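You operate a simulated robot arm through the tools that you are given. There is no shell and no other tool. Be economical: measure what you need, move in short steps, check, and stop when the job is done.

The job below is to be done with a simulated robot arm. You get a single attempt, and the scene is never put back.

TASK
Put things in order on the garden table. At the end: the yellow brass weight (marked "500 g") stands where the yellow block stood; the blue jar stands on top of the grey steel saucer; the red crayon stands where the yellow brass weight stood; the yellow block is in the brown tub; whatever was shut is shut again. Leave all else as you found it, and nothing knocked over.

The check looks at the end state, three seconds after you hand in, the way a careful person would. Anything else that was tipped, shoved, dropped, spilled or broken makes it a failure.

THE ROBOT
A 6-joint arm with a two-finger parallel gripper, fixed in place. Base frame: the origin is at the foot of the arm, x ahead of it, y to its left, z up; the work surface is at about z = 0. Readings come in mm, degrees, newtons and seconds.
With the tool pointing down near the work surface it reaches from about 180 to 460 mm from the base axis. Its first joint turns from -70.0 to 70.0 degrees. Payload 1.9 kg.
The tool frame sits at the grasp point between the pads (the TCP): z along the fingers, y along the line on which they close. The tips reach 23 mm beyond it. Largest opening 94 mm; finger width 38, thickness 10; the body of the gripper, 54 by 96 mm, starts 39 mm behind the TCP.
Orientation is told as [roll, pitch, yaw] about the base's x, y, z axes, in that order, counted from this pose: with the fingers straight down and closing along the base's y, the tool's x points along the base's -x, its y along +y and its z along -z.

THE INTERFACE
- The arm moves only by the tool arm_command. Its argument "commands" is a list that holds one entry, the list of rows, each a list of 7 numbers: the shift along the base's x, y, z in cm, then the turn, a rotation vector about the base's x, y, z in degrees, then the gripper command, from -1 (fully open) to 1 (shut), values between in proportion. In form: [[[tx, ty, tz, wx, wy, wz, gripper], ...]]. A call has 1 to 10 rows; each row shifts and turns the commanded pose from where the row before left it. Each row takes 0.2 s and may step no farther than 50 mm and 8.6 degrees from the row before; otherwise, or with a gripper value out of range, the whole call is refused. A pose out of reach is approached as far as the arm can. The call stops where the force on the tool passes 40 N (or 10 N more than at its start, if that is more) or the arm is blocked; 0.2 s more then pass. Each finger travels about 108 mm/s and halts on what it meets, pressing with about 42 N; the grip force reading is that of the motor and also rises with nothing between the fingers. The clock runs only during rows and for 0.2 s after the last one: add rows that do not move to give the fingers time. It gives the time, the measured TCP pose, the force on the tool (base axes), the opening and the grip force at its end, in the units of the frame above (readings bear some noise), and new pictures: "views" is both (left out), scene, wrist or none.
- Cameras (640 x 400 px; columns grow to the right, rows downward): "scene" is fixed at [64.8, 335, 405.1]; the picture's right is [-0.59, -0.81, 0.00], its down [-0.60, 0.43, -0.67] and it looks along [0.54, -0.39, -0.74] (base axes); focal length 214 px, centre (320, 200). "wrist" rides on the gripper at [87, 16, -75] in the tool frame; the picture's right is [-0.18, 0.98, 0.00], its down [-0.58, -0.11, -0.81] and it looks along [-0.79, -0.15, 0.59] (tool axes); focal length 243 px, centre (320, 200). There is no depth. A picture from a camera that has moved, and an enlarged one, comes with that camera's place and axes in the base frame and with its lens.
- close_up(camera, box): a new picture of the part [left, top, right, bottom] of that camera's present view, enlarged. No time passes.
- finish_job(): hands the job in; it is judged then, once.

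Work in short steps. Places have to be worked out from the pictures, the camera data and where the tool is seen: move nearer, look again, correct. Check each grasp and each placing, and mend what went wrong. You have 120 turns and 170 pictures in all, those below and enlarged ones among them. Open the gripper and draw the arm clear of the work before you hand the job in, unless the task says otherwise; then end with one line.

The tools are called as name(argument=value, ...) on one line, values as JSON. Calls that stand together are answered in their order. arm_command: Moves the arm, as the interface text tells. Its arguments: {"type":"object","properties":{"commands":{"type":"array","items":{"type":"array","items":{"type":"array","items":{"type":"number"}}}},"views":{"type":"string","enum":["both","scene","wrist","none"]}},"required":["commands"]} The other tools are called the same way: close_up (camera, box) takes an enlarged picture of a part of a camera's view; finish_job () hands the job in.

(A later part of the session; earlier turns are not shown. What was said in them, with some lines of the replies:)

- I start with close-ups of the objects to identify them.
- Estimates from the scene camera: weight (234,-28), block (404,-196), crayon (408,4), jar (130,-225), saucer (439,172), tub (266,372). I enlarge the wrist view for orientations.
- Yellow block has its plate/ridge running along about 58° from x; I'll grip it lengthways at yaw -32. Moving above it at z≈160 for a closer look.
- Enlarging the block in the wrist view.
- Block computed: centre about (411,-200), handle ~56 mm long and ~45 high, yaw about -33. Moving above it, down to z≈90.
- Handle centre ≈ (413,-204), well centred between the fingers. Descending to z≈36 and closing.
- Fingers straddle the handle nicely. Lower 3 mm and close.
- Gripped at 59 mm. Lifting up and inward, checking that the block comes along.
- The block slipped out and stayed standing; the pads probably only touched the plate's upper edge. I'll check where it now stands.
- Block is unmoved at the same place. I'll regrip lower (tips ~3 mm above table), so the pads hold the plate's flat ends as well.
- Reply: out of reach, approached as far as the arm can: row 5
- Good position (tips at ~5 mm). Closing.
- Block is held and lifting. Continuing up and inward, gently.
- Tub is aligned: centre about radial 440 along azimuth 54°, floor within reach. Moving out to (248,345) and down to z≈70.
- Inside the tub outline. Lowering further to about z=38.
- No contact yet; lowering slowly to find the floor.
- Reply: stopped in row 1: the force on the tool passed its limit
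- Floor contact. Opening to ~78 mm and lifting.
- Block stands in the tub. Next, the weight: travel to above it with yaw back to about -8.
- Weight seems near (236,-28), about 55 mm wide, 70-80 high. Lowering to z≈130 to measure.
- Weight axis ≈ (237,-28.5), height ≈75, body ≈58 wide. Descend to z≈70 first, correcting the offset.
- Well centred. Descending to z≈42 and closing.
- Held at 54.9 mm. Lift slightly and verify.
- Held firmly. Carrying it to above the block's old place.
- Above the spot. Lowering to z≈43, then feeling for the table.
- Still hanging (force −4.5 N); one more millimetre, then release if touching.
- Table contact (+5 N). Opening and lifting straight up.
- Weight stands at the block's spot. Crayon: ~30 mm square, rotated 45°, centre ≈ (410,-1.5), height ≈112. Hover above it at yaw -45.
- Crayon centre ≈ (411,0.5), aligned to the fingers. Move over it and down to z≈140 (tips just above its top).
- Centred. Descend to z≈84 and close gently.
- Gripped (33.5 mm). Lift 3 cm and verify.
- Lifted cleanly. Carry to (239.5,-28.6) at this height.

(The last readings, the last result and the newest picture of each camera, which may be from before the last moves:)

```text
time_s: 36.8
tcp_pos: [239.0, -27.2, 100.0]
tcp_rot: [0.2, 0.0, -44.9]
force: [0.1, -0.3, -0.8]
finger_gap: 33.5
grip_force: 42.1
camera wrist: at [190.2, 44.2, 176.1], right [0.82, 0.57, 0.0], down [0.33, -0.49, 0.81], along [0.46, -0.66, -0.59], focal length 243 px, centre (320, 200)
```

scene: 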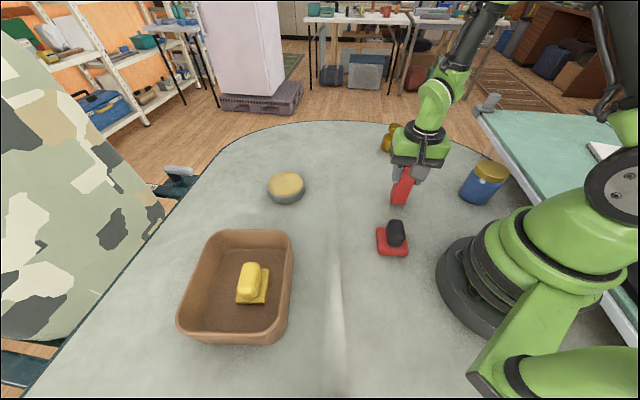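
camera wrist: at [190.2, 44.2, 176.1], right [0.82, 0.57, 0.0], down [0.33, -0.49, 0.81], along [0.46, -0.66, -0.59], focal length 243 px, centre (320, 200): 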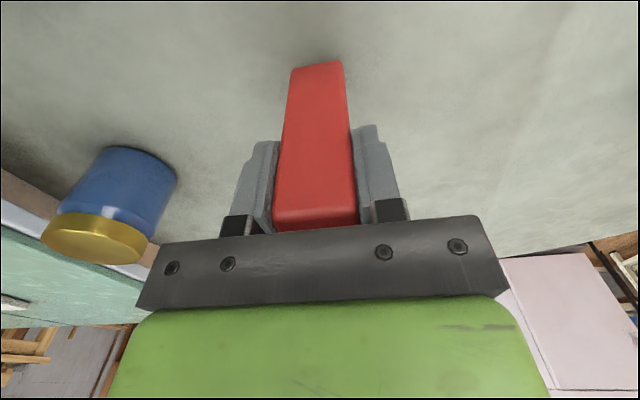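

Over the weight's old place. Lowering: base should touch near z≈86.5.

arm_command(commands=[[[0.05, -0.1, -1.1, 0, 0, 0, 1], [0, 0, 0, 0, 0, 0, 1], [0, 0, -0.15, 0, 0, 0, 1], [0, 0, 0, 0, 0, 0, 1]]], views="none")

arm_command(commands=[[[0, 0, -0.1, 0, 0, 0, 1], [0, 0, 0, 0, 0, 0, 1]]], views="wrist")

```text
time_s: 37.8
tcp_pos: [239.1, -29.0, 88.5]
tcp_rot: [0.1, 0.0, -45.0]
force: [0.6, -0.5, -1.4]
finger_gap: 33.2
grip_force: 42.1
```

```text
time_s: 38.4
tcp_pos: [239.2, -29.4, 86.9]
tcp_rot: [0.2, 0.0, -45.0]
force: [-0.5, -0.3, -0.8]
finger_gap: 33.3
grip_force: 42.0
camera wrist: at [189.9, 42.7, 162.6], right [0.82, 0.57, 0.0], down [0.33, -0.49, 0.81], along [0.46, -0.66, -0.59], focal length 243 px, centre (320, 200)
```

wrist: 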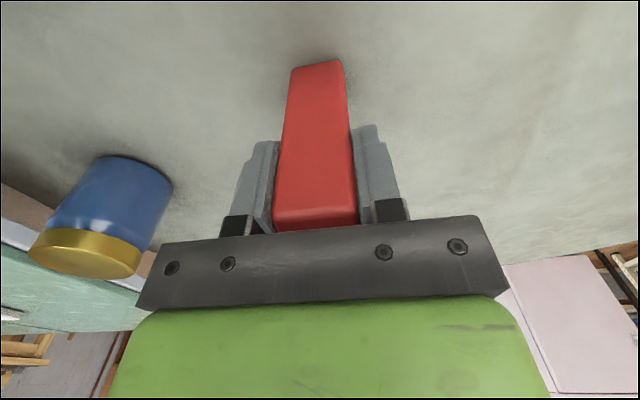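

Just above the table; another millimetre.

arm_command(commands=[[[0, 0, -0.1, 0, 0, 0, 1], [0, 0, 0, 0, 0, 0, 1]]], views="none")

```text
time_s: 39.0
tcp_pos: [239.0, -28.8, 86.3]
tcp_rot: [0.2, 0.0, -45.1]
force: [-1.1, 1.0, 4.7]
finger_gap: 33.2
grip_force: 41.9
```

Contact. Opening and lifting straight up.

arm_command(commands=[[[0, 0, 0, 0, 0, 0, 0.1], [0, 0, 0, 0, 0, 0, -0.5], [0, 0, 0, 0, 0, 0, -1], [0, 0, 0, 0, 0, 0, -1], [0, 0, 3, 0, 0, 0, -1], [0, 0, 4, 0, 0, 0, -1], [0, 0, 3.5, 0, 0, 0, -1], [0, 0, 0, 0, 0, 0, -1]]], views="both")

```text
time_s: 40.8
tcp_pos: [240.2, -28.8, 192.1]
tcp_rot: [0.2, 0.0, -45.0]
force: [-1.1, 0.0, 0.0]
finger_gap: 93.9
grip_force: 0.1
camera wrist: at [190.1, 42.4, 266.6], right [0.82, 0.57, 0.0], down [0.33, -0.49, 0.81], along [0.46, -0.66, -0.59], focal length 243 px, centre (320, 200)
```

scene: 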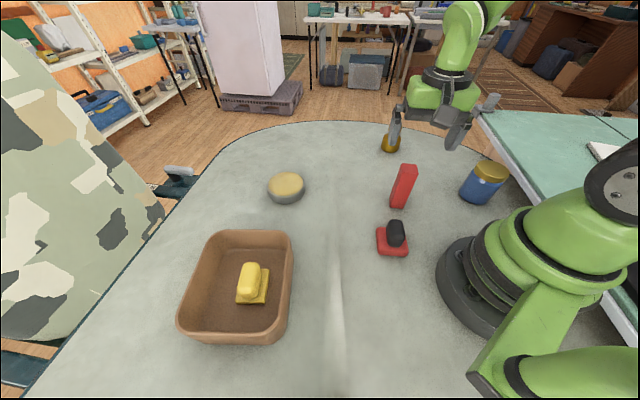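
wrist: 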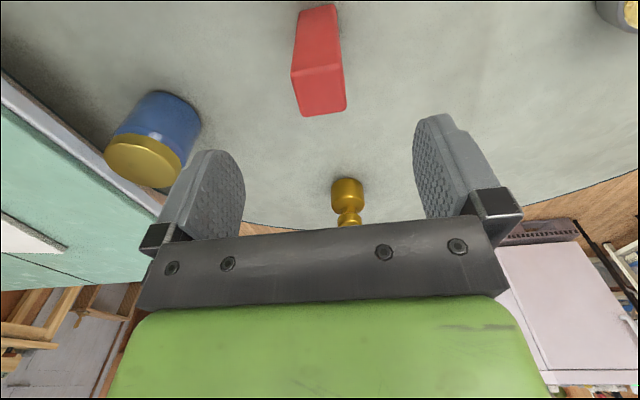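

Crayon stands well. Now inspecting the jar, lid, and saucer.

close_up(camera="scene", box=[450, 150, 520, 210])

close_up(camera="wrist", box=[90, 80, 210, 195])

```text
6.67 times, centred on (485, 180) of scene
camera zoom: at [64.8, 335.0, 405.1], right [-0.59, -0.81, 0.0], down [-0.6, 0.43, -0.67], along [0.54, -0.39, -0.74], focal length 1430 px, centre (-780, 333)
```

zoom: 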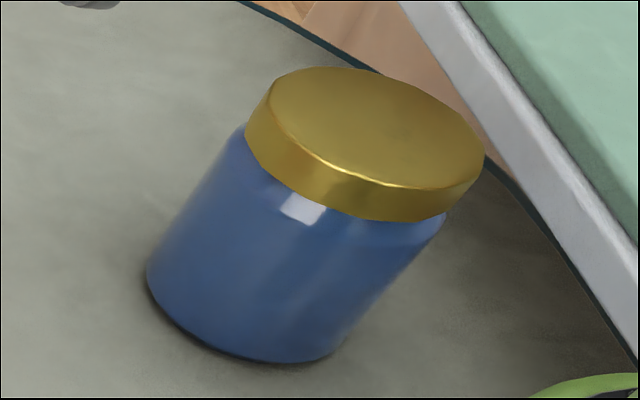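

```text
3.48 times, centred on (150, 138) of wrist
camera zoom: at [190.1, 42.4, 266.6], right [0.82, 0.57, 0.0], down [0.33, -0.49, 0.81], along [0.46, -0.66, -0.59], focal length 844 px, centre (911, 417)
```

zoom: 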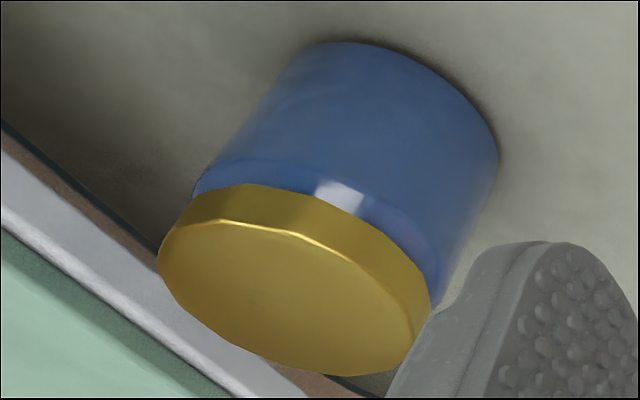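

Jar ≈ (139,-207), ~68 mm wide, ~90 high, lid no wider than body. Moving above it with yaw -57.

arm_command(commands=[[[-2.0, -3.5, 0, 0, 0, -4, -1], [-2.0, -3.5, 0, 0, 0, -4, -1], [-2.0, -3.5, 0, 0, 0, -4, -1], [-2.0, -3.5, -1, 0, 0, 0, -1], [-2.0, -3.5, -1, 0, 0, 0, -1], [0, 0, 0, 0, 0, 0, -1], [0, 0, 0, 0, 0, 0, -1]]], views="both")

```text
time_s: 42.4
tcp_pos: [138.8, -204.9, 172.8]
tcp_rot: [0.1, 0.1, -56.9]
force: [-0.1, 0.5, 0.3]
finger_gap: 94.1
grip_force: 0.0
camera wrist: at [106.1, -124.8, 247.1], right [0.92, 0.38, 0.0], down [0.22, -0.55, 0.81], along [0.31, -0.74, -0.59], focal length 243 px, centre (320, 200)
```

scene: 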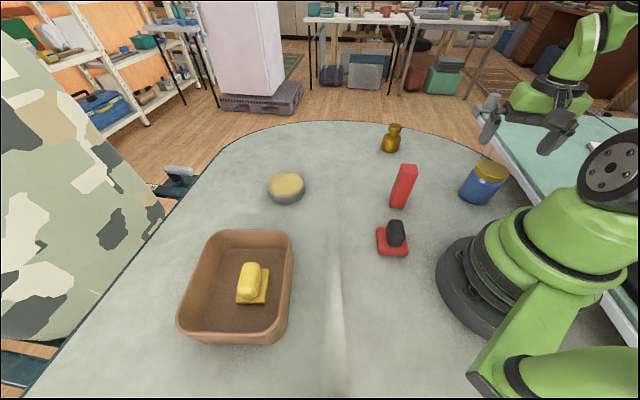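
wrist: 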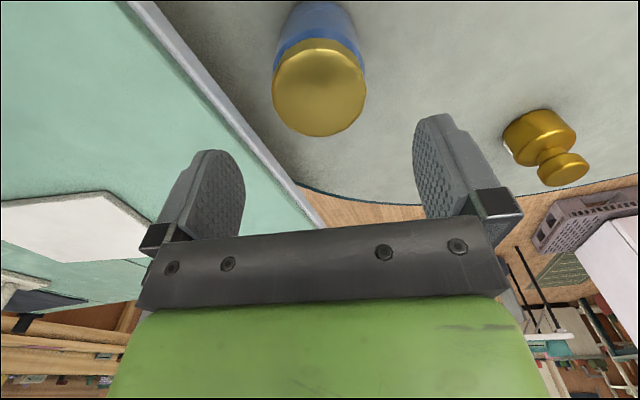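

Jar lid centre ≈ (141,-207); neighbouring table is well clear. Adjust and lower to z≈115.

arm_command(commands=[[[0.2, -0.25, -3, 0, 0, 0, -1], [0, 0, -2.8, 0, 0, 0, -1], [0, 0, 0, 0, 0, 0, -1], [0, 0, 0, 0, 0, 0, -1]]], views="wrist")

```text
time_s: 43.4
tcp_pos: [141.7, -205.0, 114.9]
tcp_rot: [0.2, 0.0, -56.9]
force: [0.0, 0.1, 0.7]
finger_gap: 94.0
grip_force: 0.1
camera wrist: at [108.4, -124.9, 189.4], right [0.92, 0.38, 0.0], down [0.22, -0.55, 0.81], along [0.31, -0.74, -0.59], focal length 243 px, centre (320, 200)
```

wrist: 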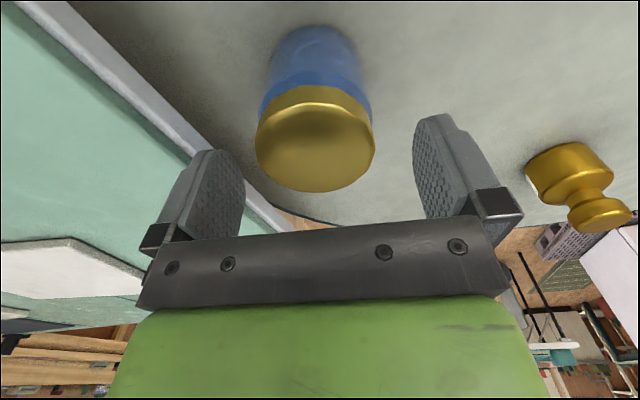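

Jar ≈ (140.5,-207), top ≈ 91. Descend to z≈58 (palm just above lid).

arm_command(commands=[[[-0.1, -0.15, -2.5, 0, 0, 0, -1], [0, 0, -2, 0, 0, 0, -1], [0, 0, -1.2, 0, 0, 0, -1], [0, 0, 0, 0, 0, 0, -1]]], views="both")

```text
time_s: 44.4
tcp_pos: [140.2, -208.9, 58.2]
tcp_rot: [0.2, 0.1, -56.9]
force: [-1.2, -0.3, -0.4]
finger_gap: 94.1
grip_force: 0.0
camera wrist: at [107.4, -128.0, 132.6], right [0.92, 0.38, 0.0], down [0.22, -0.55, 0.81], along [0.31, -0.74, -0.59], focal length 243 px, centre (320, 200)
```

scene: 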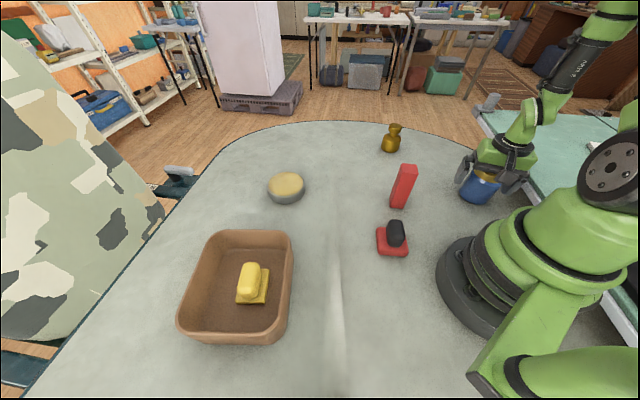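
wrist: 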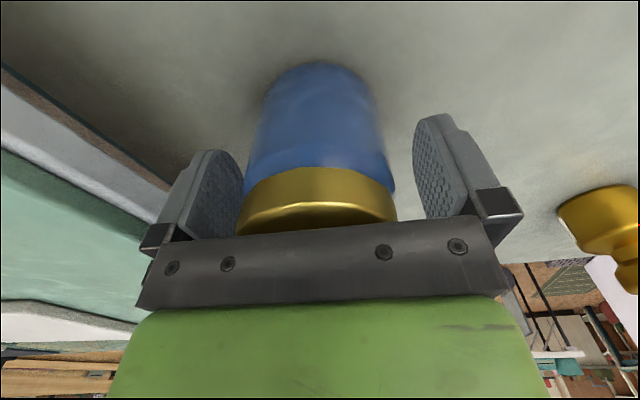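

Well straddled. The saucer lies near r≈470, at the reach limit, so I shift the grip 8 mm inward (jar then sits 8 mm beyond the TCP) and close.

arm_command(commands=[[[-0.47, 0.72, 0, 0, 0, 0, -1], [0, 0, 0, 0, 0, 0, -1], [0, 0, 0, 0, 0, 0, -0.7], [0, 0, 0, 0, 0, 0, -0.5], [0, 0, 0, 0, 0, 0, 0], [0, 0, 0, 0, 0, 0, 1], [0, 0, 0, 0, 0, 0, 1]]], views="wrist")

```text
time_s: 46.0
tcp_pos: [135.4, -201.4, 56.0]
tcp_rot: [0.2, 0.0, -57.0]
force: [-2.8, -0.9, 8.9]
finger_gap: 69.5
grip_force: 41.9
camera wrist: at [102.4, -120.5, 131.9], right [0.92, 0.38, 0.0], down [0.22, -0.55, 0.81], along [0.31, -0.74, -0.59], focal length 243 px, centre (320, 200)
```

wrist: 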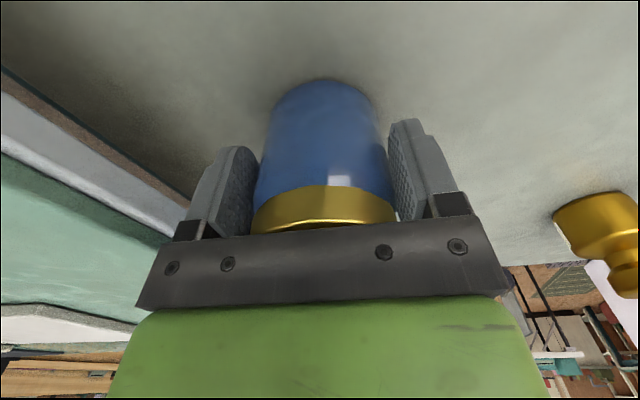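

Grip reads 69.5 mm, but the near edge suggests the jar axis is ~14 mm beyond the TCP, and an upward force of 9 N hints the palm touches the lid. I'll reopen, raise 3 mm, shift outward 6 mm and regrip.

arm_command(commands=[[[0, 0, 0, 0, 0, 0, -0.6], [0, 0, 0, 0, 0, 0, -1], [0, 0, 0.3, 0, 0, 0, -1], [0.33, -0.5, 0, 0, 0, 0, -1], [0, 0, 0, 0, 0, 0, -1]]], views="wrist")

```text
time_s: 47.2
tcp_pos: [139.9, -206.5, 59.4]
tcp_rot: [0.2, -0.1, -56.9]
force: [-0.3, -0.4, 0.5]
finger_gap: 94.3
grip_force: 0.1
camera wrist: at [106.3, -126.1, 134.8], right [0.92, 0.38, 0.0], down [0.22, -0.55, 0.81], along [0.31, -0.74, -0.59], focal length 243 px, centre (320, 200)
```

wrist: 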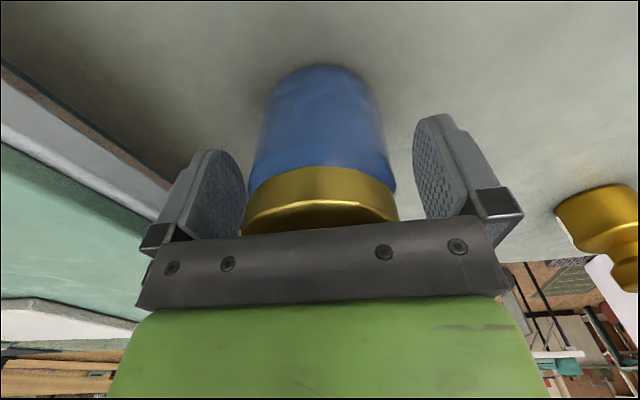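

Now offset is about 9 mm with the palm clear. Closing.

arm_command(commands=[[[0, 0, 0, 0, 0, 0, -0.6], [0, 0, 0, 0, 0, 0, -0.4], [0, 0, 0, 0, 0, 0, 0], [0, 0, 0, 0, 0, 0, 1], [0, 0, 0, 0, 0, 0, 1]]], views="none")

arm_command(commands=[[[0, 0, 0.6, 0, 0, 0, 1], [0, 0, 1, 0, 0, 0, 1], [0, 0, 1.5, 0, 0, 0, 1], [0, 0, 0, 0, 0, 0, 1]]], views="both")

```text
time_s: 48.4
tcp_pos: [140.0, -205.8, 59.9]
tcp_rot: [0.2, 0.0, -56.8]
force: [-1.0, -0.1, 2.1]
finger_gap: 69.3
grip_force: 41.2
```

```text
time_s: 49.4
tcp_pos: [137.9, -206.0, 91.2]
tcp_rot: [0.2, 0.0, -56.9]
force: [0.1, -0.7, -4.0]
finger_gap: 69.2
grip_force: 42.4
camera wrist: at [105.3, -126.0, 166.5], right [0.92, 0.38, 0.0], down [0.22, -0.55, 0.81], along [0.31, -0.74, -0.59], focal length 243 px, centre (320, 200)
```

scene: 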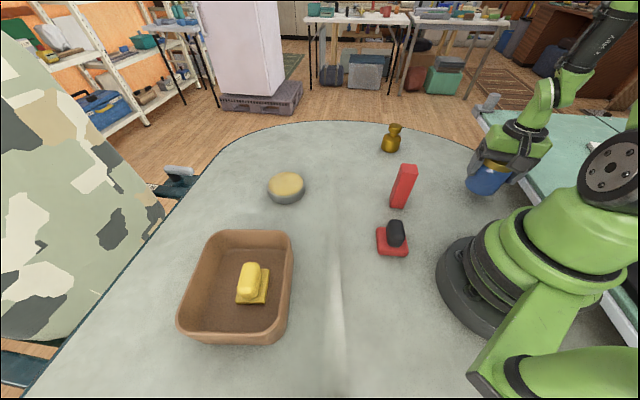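
wrist: 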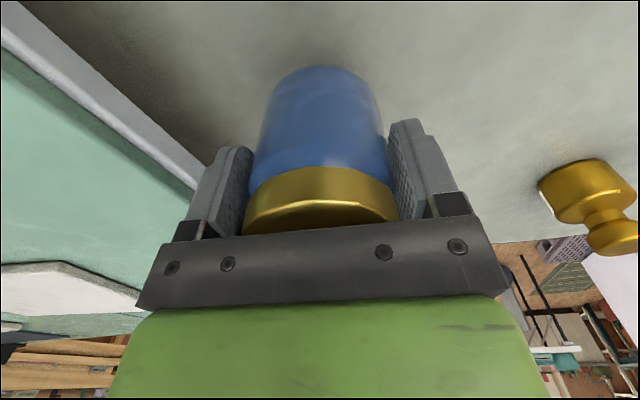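

Jar held with its lid. Raising to z≈210.

arm_command(commands=[[[0, 0, 3, 0, 0, 0, 1], [0, 0, 3.5, 0, 0, 0, 1], [0, 0, 3.5, 0, 0, 0, 1], [0, 0, 2, 0, 0, 0, 1], [0, 0, 0, 0, 0, 0, 1]]], views="none")

arm_command(commands=[[[1.6, 2.4, 0, 0, 0, 6, 1], [2.2, 3.5, 0, 0, 0, 8, 1], [2.2, 3.5, 0, 0, 0, 8, 1], [2.2, 3.5, 0, 0, 0, 8, 1], [2.2, 3.5, 0, 0, 0, 8, 1], [2.2, 3.5, 0, 0, 0, 8, 1], [2.2, 3.5, 0, 0, 0, 8, 1], [2.2, 3.5, 0, 0, 0, 8, 1], [2.2, 3.5, 0, 0, 0, 8, 1], [1.9, 3.2, 0, 0, 0, 8, 1]]], views="both")

```text
time_s: 50.6
tcp_pos: [140.3, -204.2, 212.2]
tcp_rot: [0.2, 0.0, -56.9]
force: [0.3, -0.8, -3.1]
finger_gap: 69.1
grip_force: 41.5
```

```text
time_s: 52.8
tcp_pos: [350.0, 130.6, 213.1]
tcp_rot: [0.2, 0.0, 21.2]
force: [0.1, 0.3, -2.9]
finger_gap: 69.5
grip_force: 41.8
camera wrist: at [264.4, 113.3, 287.9], right [-0.18, 0.98, 0.0], down [0.58, 0.11, 0.81], along [0.79, 0.15, -0.59], focal length 243 px, centre (320, 200)
```

scene: 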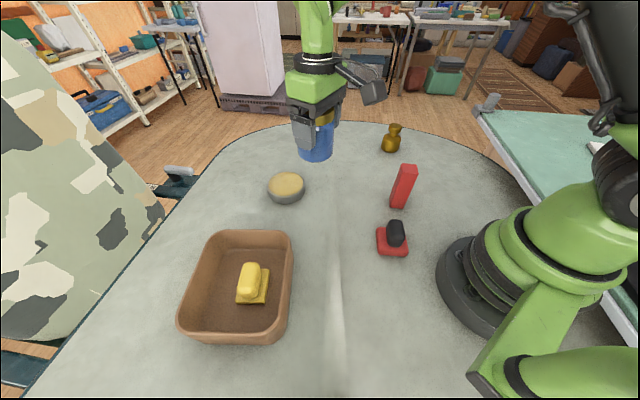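
wrist: 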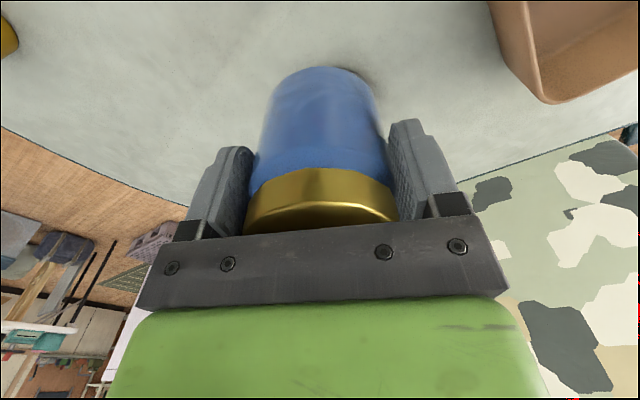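

Carried safely. Take precise close-ups of the saucer in the scene view.

close_up(camera="scene", box=[250, 155, 322, 215])

```text
6.67 times, centred on (286, 185) of scene
camera zoom: at [64.8, 335.0, 405.1], right [-0.59, -0.81, 0.0], down [-0.6, 0.43, -0.67], along [0.54, -0.39, -0.74], focal length 1430 px, centre (547, 300)
```

zoom: 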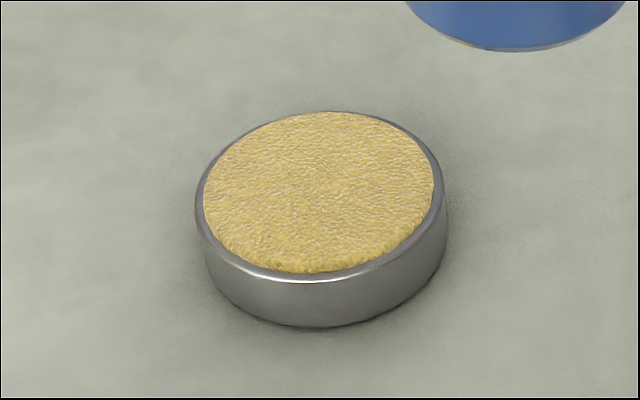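

Saucer ≈ (440,172), r≈472, rim height ≈23, Ø≈95. To refine, I swing the wrist aside so the camera sees it past the jar.

arm_command(commands=[[[-0.7, -3.7, 0, 0, 0, -8, 1], [-0.7, -3.7, 0, 0, 0, -8, 1], [-0.7, -3.7, 0, 0, 0, -8, 1], [0, 0, 0, 0, 0, 0, 1], [0, 0, 0, 0, 0, 0, 1]]], views="wrist")

close_up(camera="wrist", box=[400, 50, 540, 160])

```text
time_s: 54.0
tcp_pos: [328.3, 19.8, 210.7]
tcp_rot: [0.2, 0.0, -3.0]
force: [0.4, 0.7, -3.6]
finger_gap: 69.5
grip_force: 42.0
camera wrist: at [243.1, 39.0, 285.7], right [0.23, 0.97, 0.0], down [0.57, -0.14, 0.81], along [0.78, -0.19, -0.59], focal length 243 px, centre (320, 200)
```

wrist: 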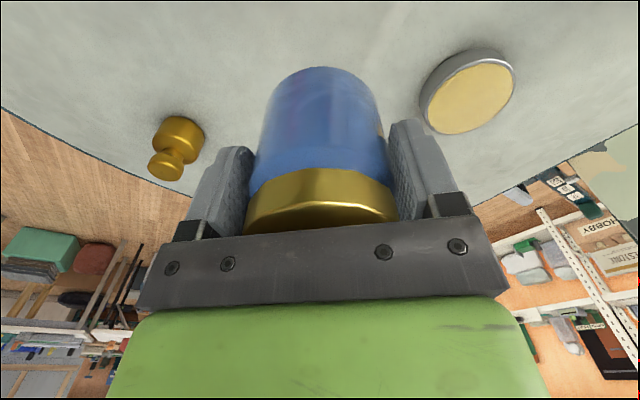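

```text
3.64 times, centred on (470, 105) of wrist
camera zoom: at [243.1, 39.0, 285.7], right [0.23, 0.97, 0.0], down [0.57, -0.14, 0.81], along [0.78, -0.19, -0.59], focal length 882 px, centre (-226, 546)
```

zoom: 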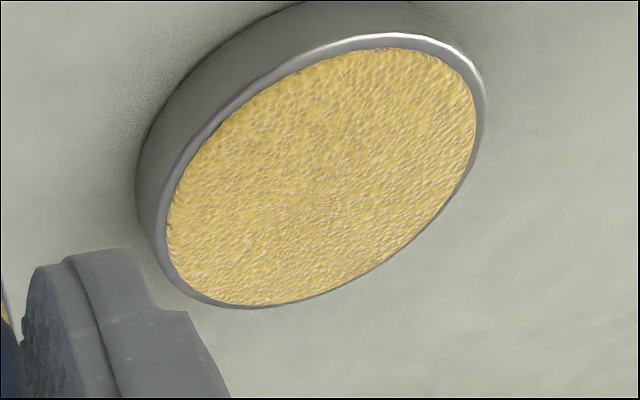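

Refined saucer centre ≈ (438.5,172.5), top ≈ 24. Jar axis is ~9 mm beyond the TCP, so TCP goal is (430,169). Approach at z≈150.

arm_command(commands=[[[2.04, 2.98, 0, 0, 0, 4.9, 1], [2.04, 2.98, -1, 0, 0, 4.9, 1], [2.04, 2.98, -1.5, 0, 0, 4.9, 1], [2.04, 2.98, -1.5, 0, 0, 4.9, 1], [2.04, 2.98, -2, 0, 0, 4.9, 1], [0, 0, 0, 0, 0, 0, 1], [0, 0, 0, 0, 0, 0, 1]]], views="both")

```text
time_s: 55.6
tcp_pos: [428.6, 168.0, 151.4]
tcp_rot: [0.2, 0.0, 21.5]
force: [0.4, 0.0, -3.2]
finger_gap: 69.5
grip_force: 41.7
camera wrist: at [343.1, 151.1, 225.9], right [-0.19, 0.98, 0.0], down [0.58, 0.11, 0.81], along [0.79, 0.16, -0.59], focal length 243 px, centre (320, 200)
```

scene: 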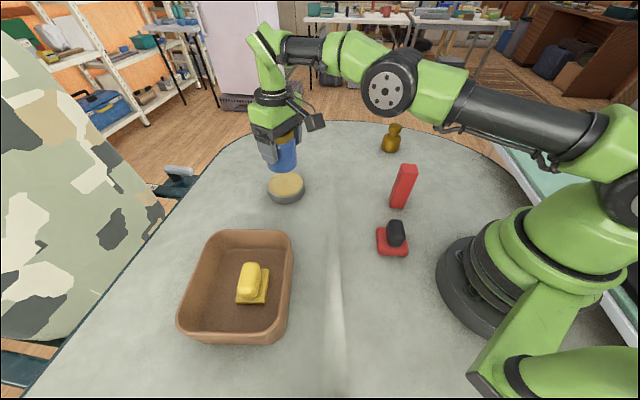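
wrist: 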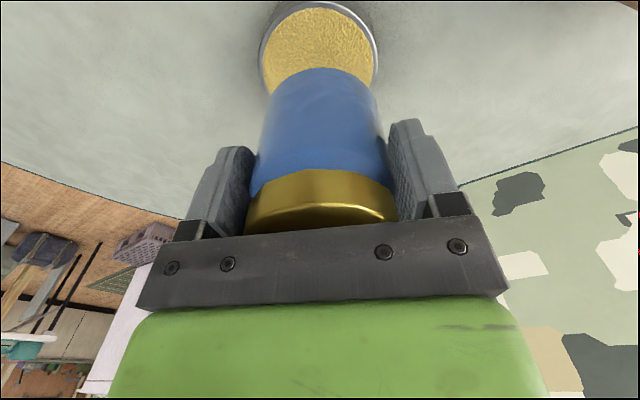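

Lateral alignment is right and near-rim measurement gives r≈473. Lower to z≈92 and look.

arm_command(commands=[[[0, 0, -2, 0, 0, 0, 1], [0, 0, -2, 0, 0, 0, 1], [0.1, 0.05, -1.9, 0, 0, 0, 1], [0, 0, 0, 0, 0, 0, 1], [0, 0, 0, 0, 0, 0, 1]]], views="both")

close_up(camera="scene", box=[250, 135, 322, 205])

```text
time_s: 56.8
tcp_pos: [430.7, 167.3, 91.9]
tcp_rot: [0.1, 0.0, 21.5]
force: [0.9, -0.4, -3.6]
finger_gap: 69.3
grip_force: 42.2
camera wrist: at [345.3, 150.2, 166.9], right [-0.19, 0.98, 0.0], down [0.58, 0.11, 0.81], along [0.79, 0.16, -0.59], focal length 243 px, centre (320, 200)
```

scene: 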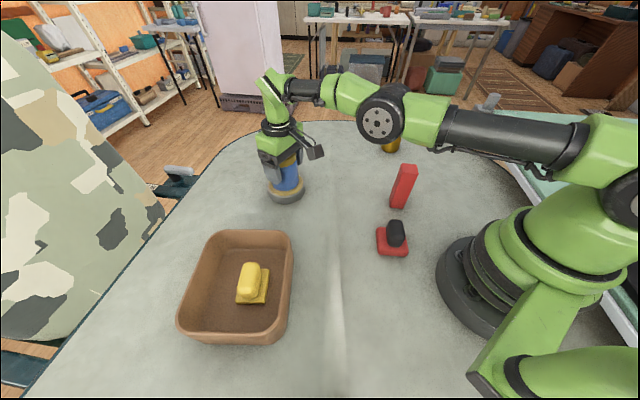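
wrist: 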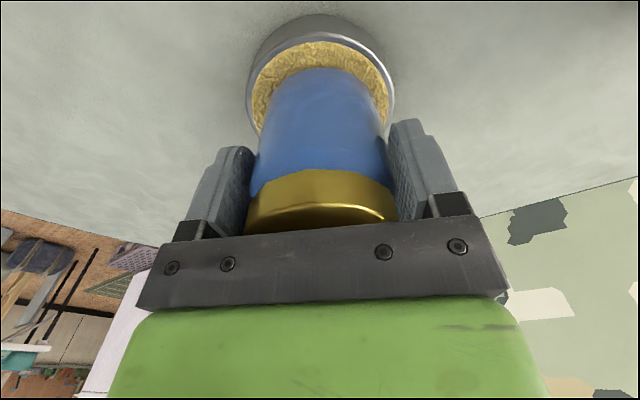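

```text
5.71 times, centred on (286, 170) of scene
camera zoom: at [64.9, 335.0, 405.1], right [-0.59, -0.81, 0.0], down [-0.6, 0.43, -0.67], along [0.54, -0.39, -0.74], focal length 1226 px, centre (514, 371)
```

zoom: 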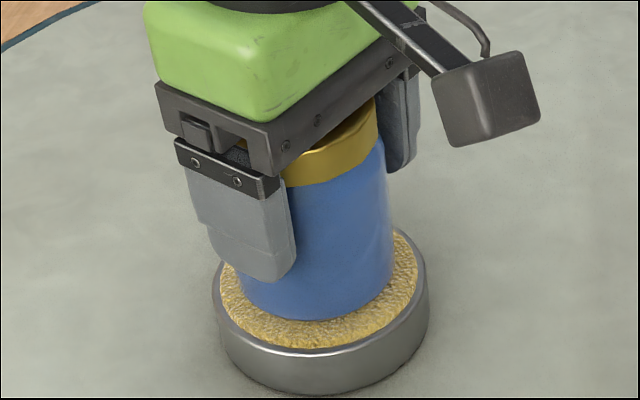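

Well centred (13 mm ring all round). Lower gently to contact near z≈84.

arm_command(commands=[[[0, 0, -0.5, 0, 0, 0, 1], [0, 0, 0, 0, 0, 0, 1], [0, 0, -0.15, 0, 0, 0, 1], [0, 0, 0, 0, 0, 0, 1]]], views="none")

arm_command(commands=[[[0, 0, -0.12, 0, 0, 0, 1], [0, 0, 0, 0, 0, 0, 1]]], views="none")

```text
time_s: 57.5
tcp_pos: [430.0, 168.3, 91.6]
tcp_rot: [0.2, -0.6, 21.4]
force: [-2.6, -0.5, 3.8]
finger_gap: 69.5
grip_force: 42.0
out of reach, approached as far as the arm can: row 1
stopped in row 3: the force on the tool passed its limit (the readings are from after the stop); the commanded pose is now the measured one
```

```text
time_s: 58.0
tcp_pos: [431.8, 168.7, 90.5]
tcp_rot: [0.2, -0.8, 21.4]
force: [-16.1, -7.0, 28.4]
finger_gap: 69.6
grip_force: 42.1
```

Contact earlier than expected (z≈90). Looking before doing anything.

close_up(camera="scene", box=[250, 135, 322, 205])

close_up(camera="wrist", box=[220, 0, 420, 130])

```text
5.71 times, centred on (286, 170) of scene
camera zoom: at [64.8, 335.0, 405.1], right [-0.59, -0.81, 0.0], down [-0.6, 0.43, -0.67], along [0.54, -0.39, -0.74], focal length 1226 px, centre (514, 371)
```

zoom: 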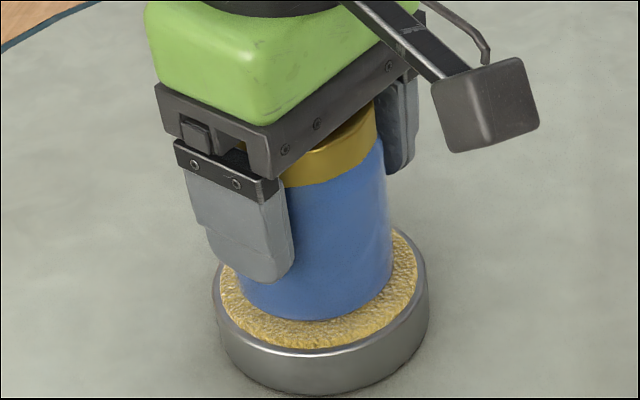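

```text
3.08 times, centred on (320, 65) of wrist
camera zoom: at [345.2, 150.5, 165.0], right [-0.19, 0.98, 0.01], down [0.57, 0.11, 0.81], along [0.8, 0.16, -0.58], focal length 746 px, centre (320, 615)
```

zoom: 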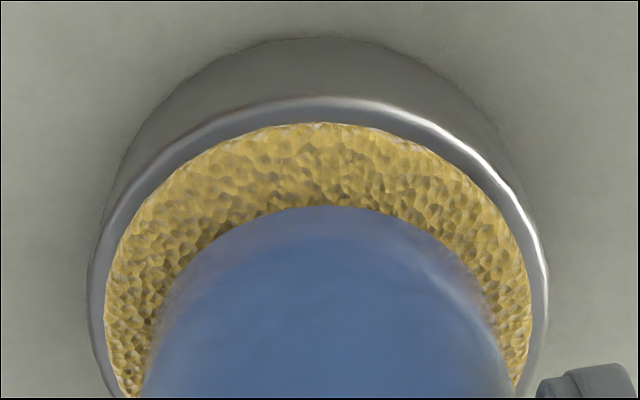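

The jar rests on the saucer. Relieving the pressing force by 1 mm before release.

arm_command(commands=[[[0, 0, 0.1, 0, 0, 0, 1], [0, 0, 0, 0, 0, 0, 1]]], views="none")

```text
time_s: 58.6
tcp_pos: [432.1, 167.8, 90.2]
tcp_rot: [0.1, -0.7, 21.7]
force: [-2.8, -2.7, 18.5]
finger_gap: 69.5
grip_force: 41.9
```

arm_command(commands=[[[0, 0, 0.08, 0, 0, 0, 1], [0, 0, 0, 0, 0, 0, 1]]], views="none")

```text
time_s: 59.2
tcp_pos: [431.9, 167.6, 91.0]
tcp_rot: [0.2, -0.6, 21.6]
force: [5.9, 1.7, 4.5]
finger_gap: 69.5
grip_force: 41.9
```

Force small now. Opening the fingers, waiting, then lifting.

arm_command(commands=[[[0, 0, 0, 0, 0, 0, -0.6], [0, 0, 0, 0, 0, 0, -1], [0, 0, 0, 0, 0, 0, -1]]], views="wrist")

```text
time_s: 60.0
tcp_pos: [430.6, 167.9, 90.0]
tcp_rot: [0.2, -0.5, 21.4]
force: [-0.7, -0.2, 0.2]
finger_gap: 94.1
grip_force: 0.1
camera wrist: at [344.8, 150.2, 165.3], right [-0.19, 0.98, 0.0], down [0.57, 0.11, 0.81], along [0.8, 0.16, -0.58], focal length 243 px, centre (320, 200)
```

wrist: 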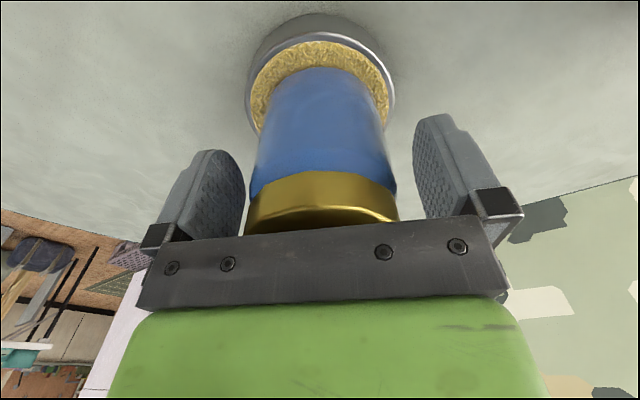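

Jar is free and standing. Lifting up slowly, then retreating inward.

arm_command(commands=[[[0, 0, 1.5, 0, 0, 0, -1], [-0.3, -0.1, 2.5, 0, 0, 0, -1], [-0.5, -0.2, 3, 0, 0, 0, -1], [-1.5, -0.6, 3, 0, 0, 0, -1], [-3, -1.2, 2, 0, 0, 0, -1], [-4, -1.5, 0, 0, 0, 0, -1], [-3, -2, 0, 0, 0, 0, -1], [0, 0, 0, 0, 0, 0, -1]]], views="both")

```text
time_s: 61.9
tcp_pos: [309.2, 114.0, 211.0]
tcp_rot: [0.2, -0.6, 21.4]
force: [0.3, -0.3, 0.4]
finger_gap: 94.1
grip_force: 0.1
camera wrist: at [222.5, 95.4, 285.2], right [-0.19, 0.98, 0.01], down [0.57, 0.11, 0.81], along [0.8, 0.16, -0.58], focal length 243 px, centre (320, 200)
```

scene: 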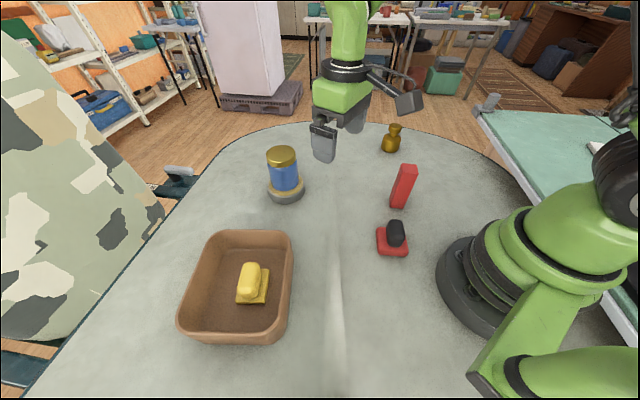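
wrist: 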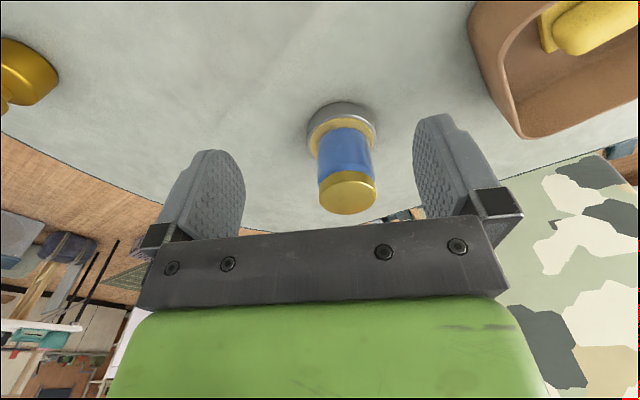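

Jar stands on the saucer. Final check on weight and crayon positions.

close_up(camera="scene", box=[360, 120, 520, 270])

close_up(camera="scene", box=[250, 120, 410, 220])

```text
2.67 times, centred on (440, 195) of scene
camera zoom: at [64.8, 335.0, 405.1], right [-0.59, -0.81, 0.0], down [-0.6, 0.43, -0.67], along [0.54, -0.39, -0.74], focal length 572 px, centre (0, 213)
```

zoom: 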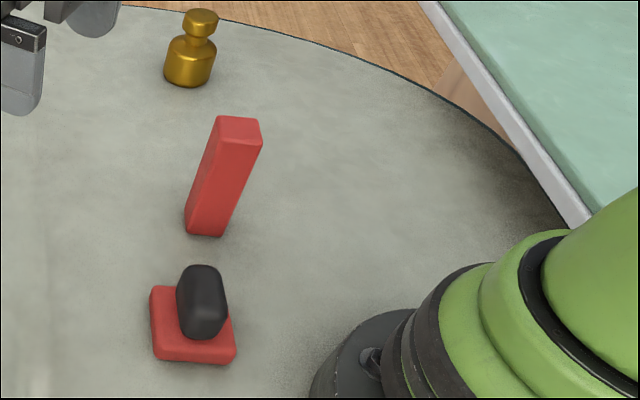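

```text
4.00 times, centred on (330, 170) of scene
camera zoom: at [64.8, 335.0, 405.1], right [-0.59, -0.81, 0.0], down [-0.6, 0.43, -0.67], along [0.54, -0.39, -0.74], focal length 858 px, centre (280, 320)
```

zoom: 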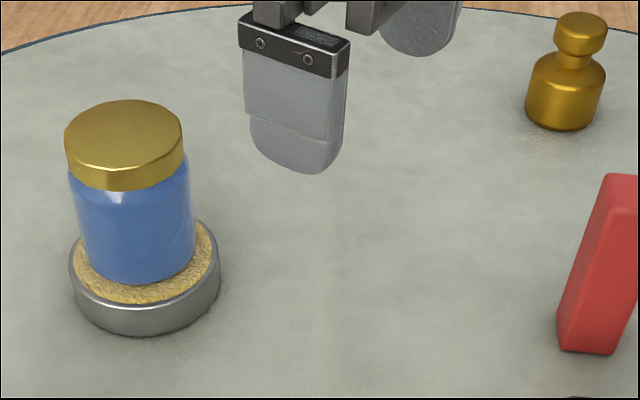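

All positions agree with the original spots, everything stands upright, the gripper is open and the arm is clear. Handing in.

finish_job()

```text
The job is handed in.
```

I did all four moves and handed the job in: the weight is where the yellow block stood, the crayon is where the weight stood, the block is in the tub, and the jar is on the saucer with its lid still on. In the last pictures everything was upright and nothing else had been moved; the block slipped from the first grip but stayed upright in its place.
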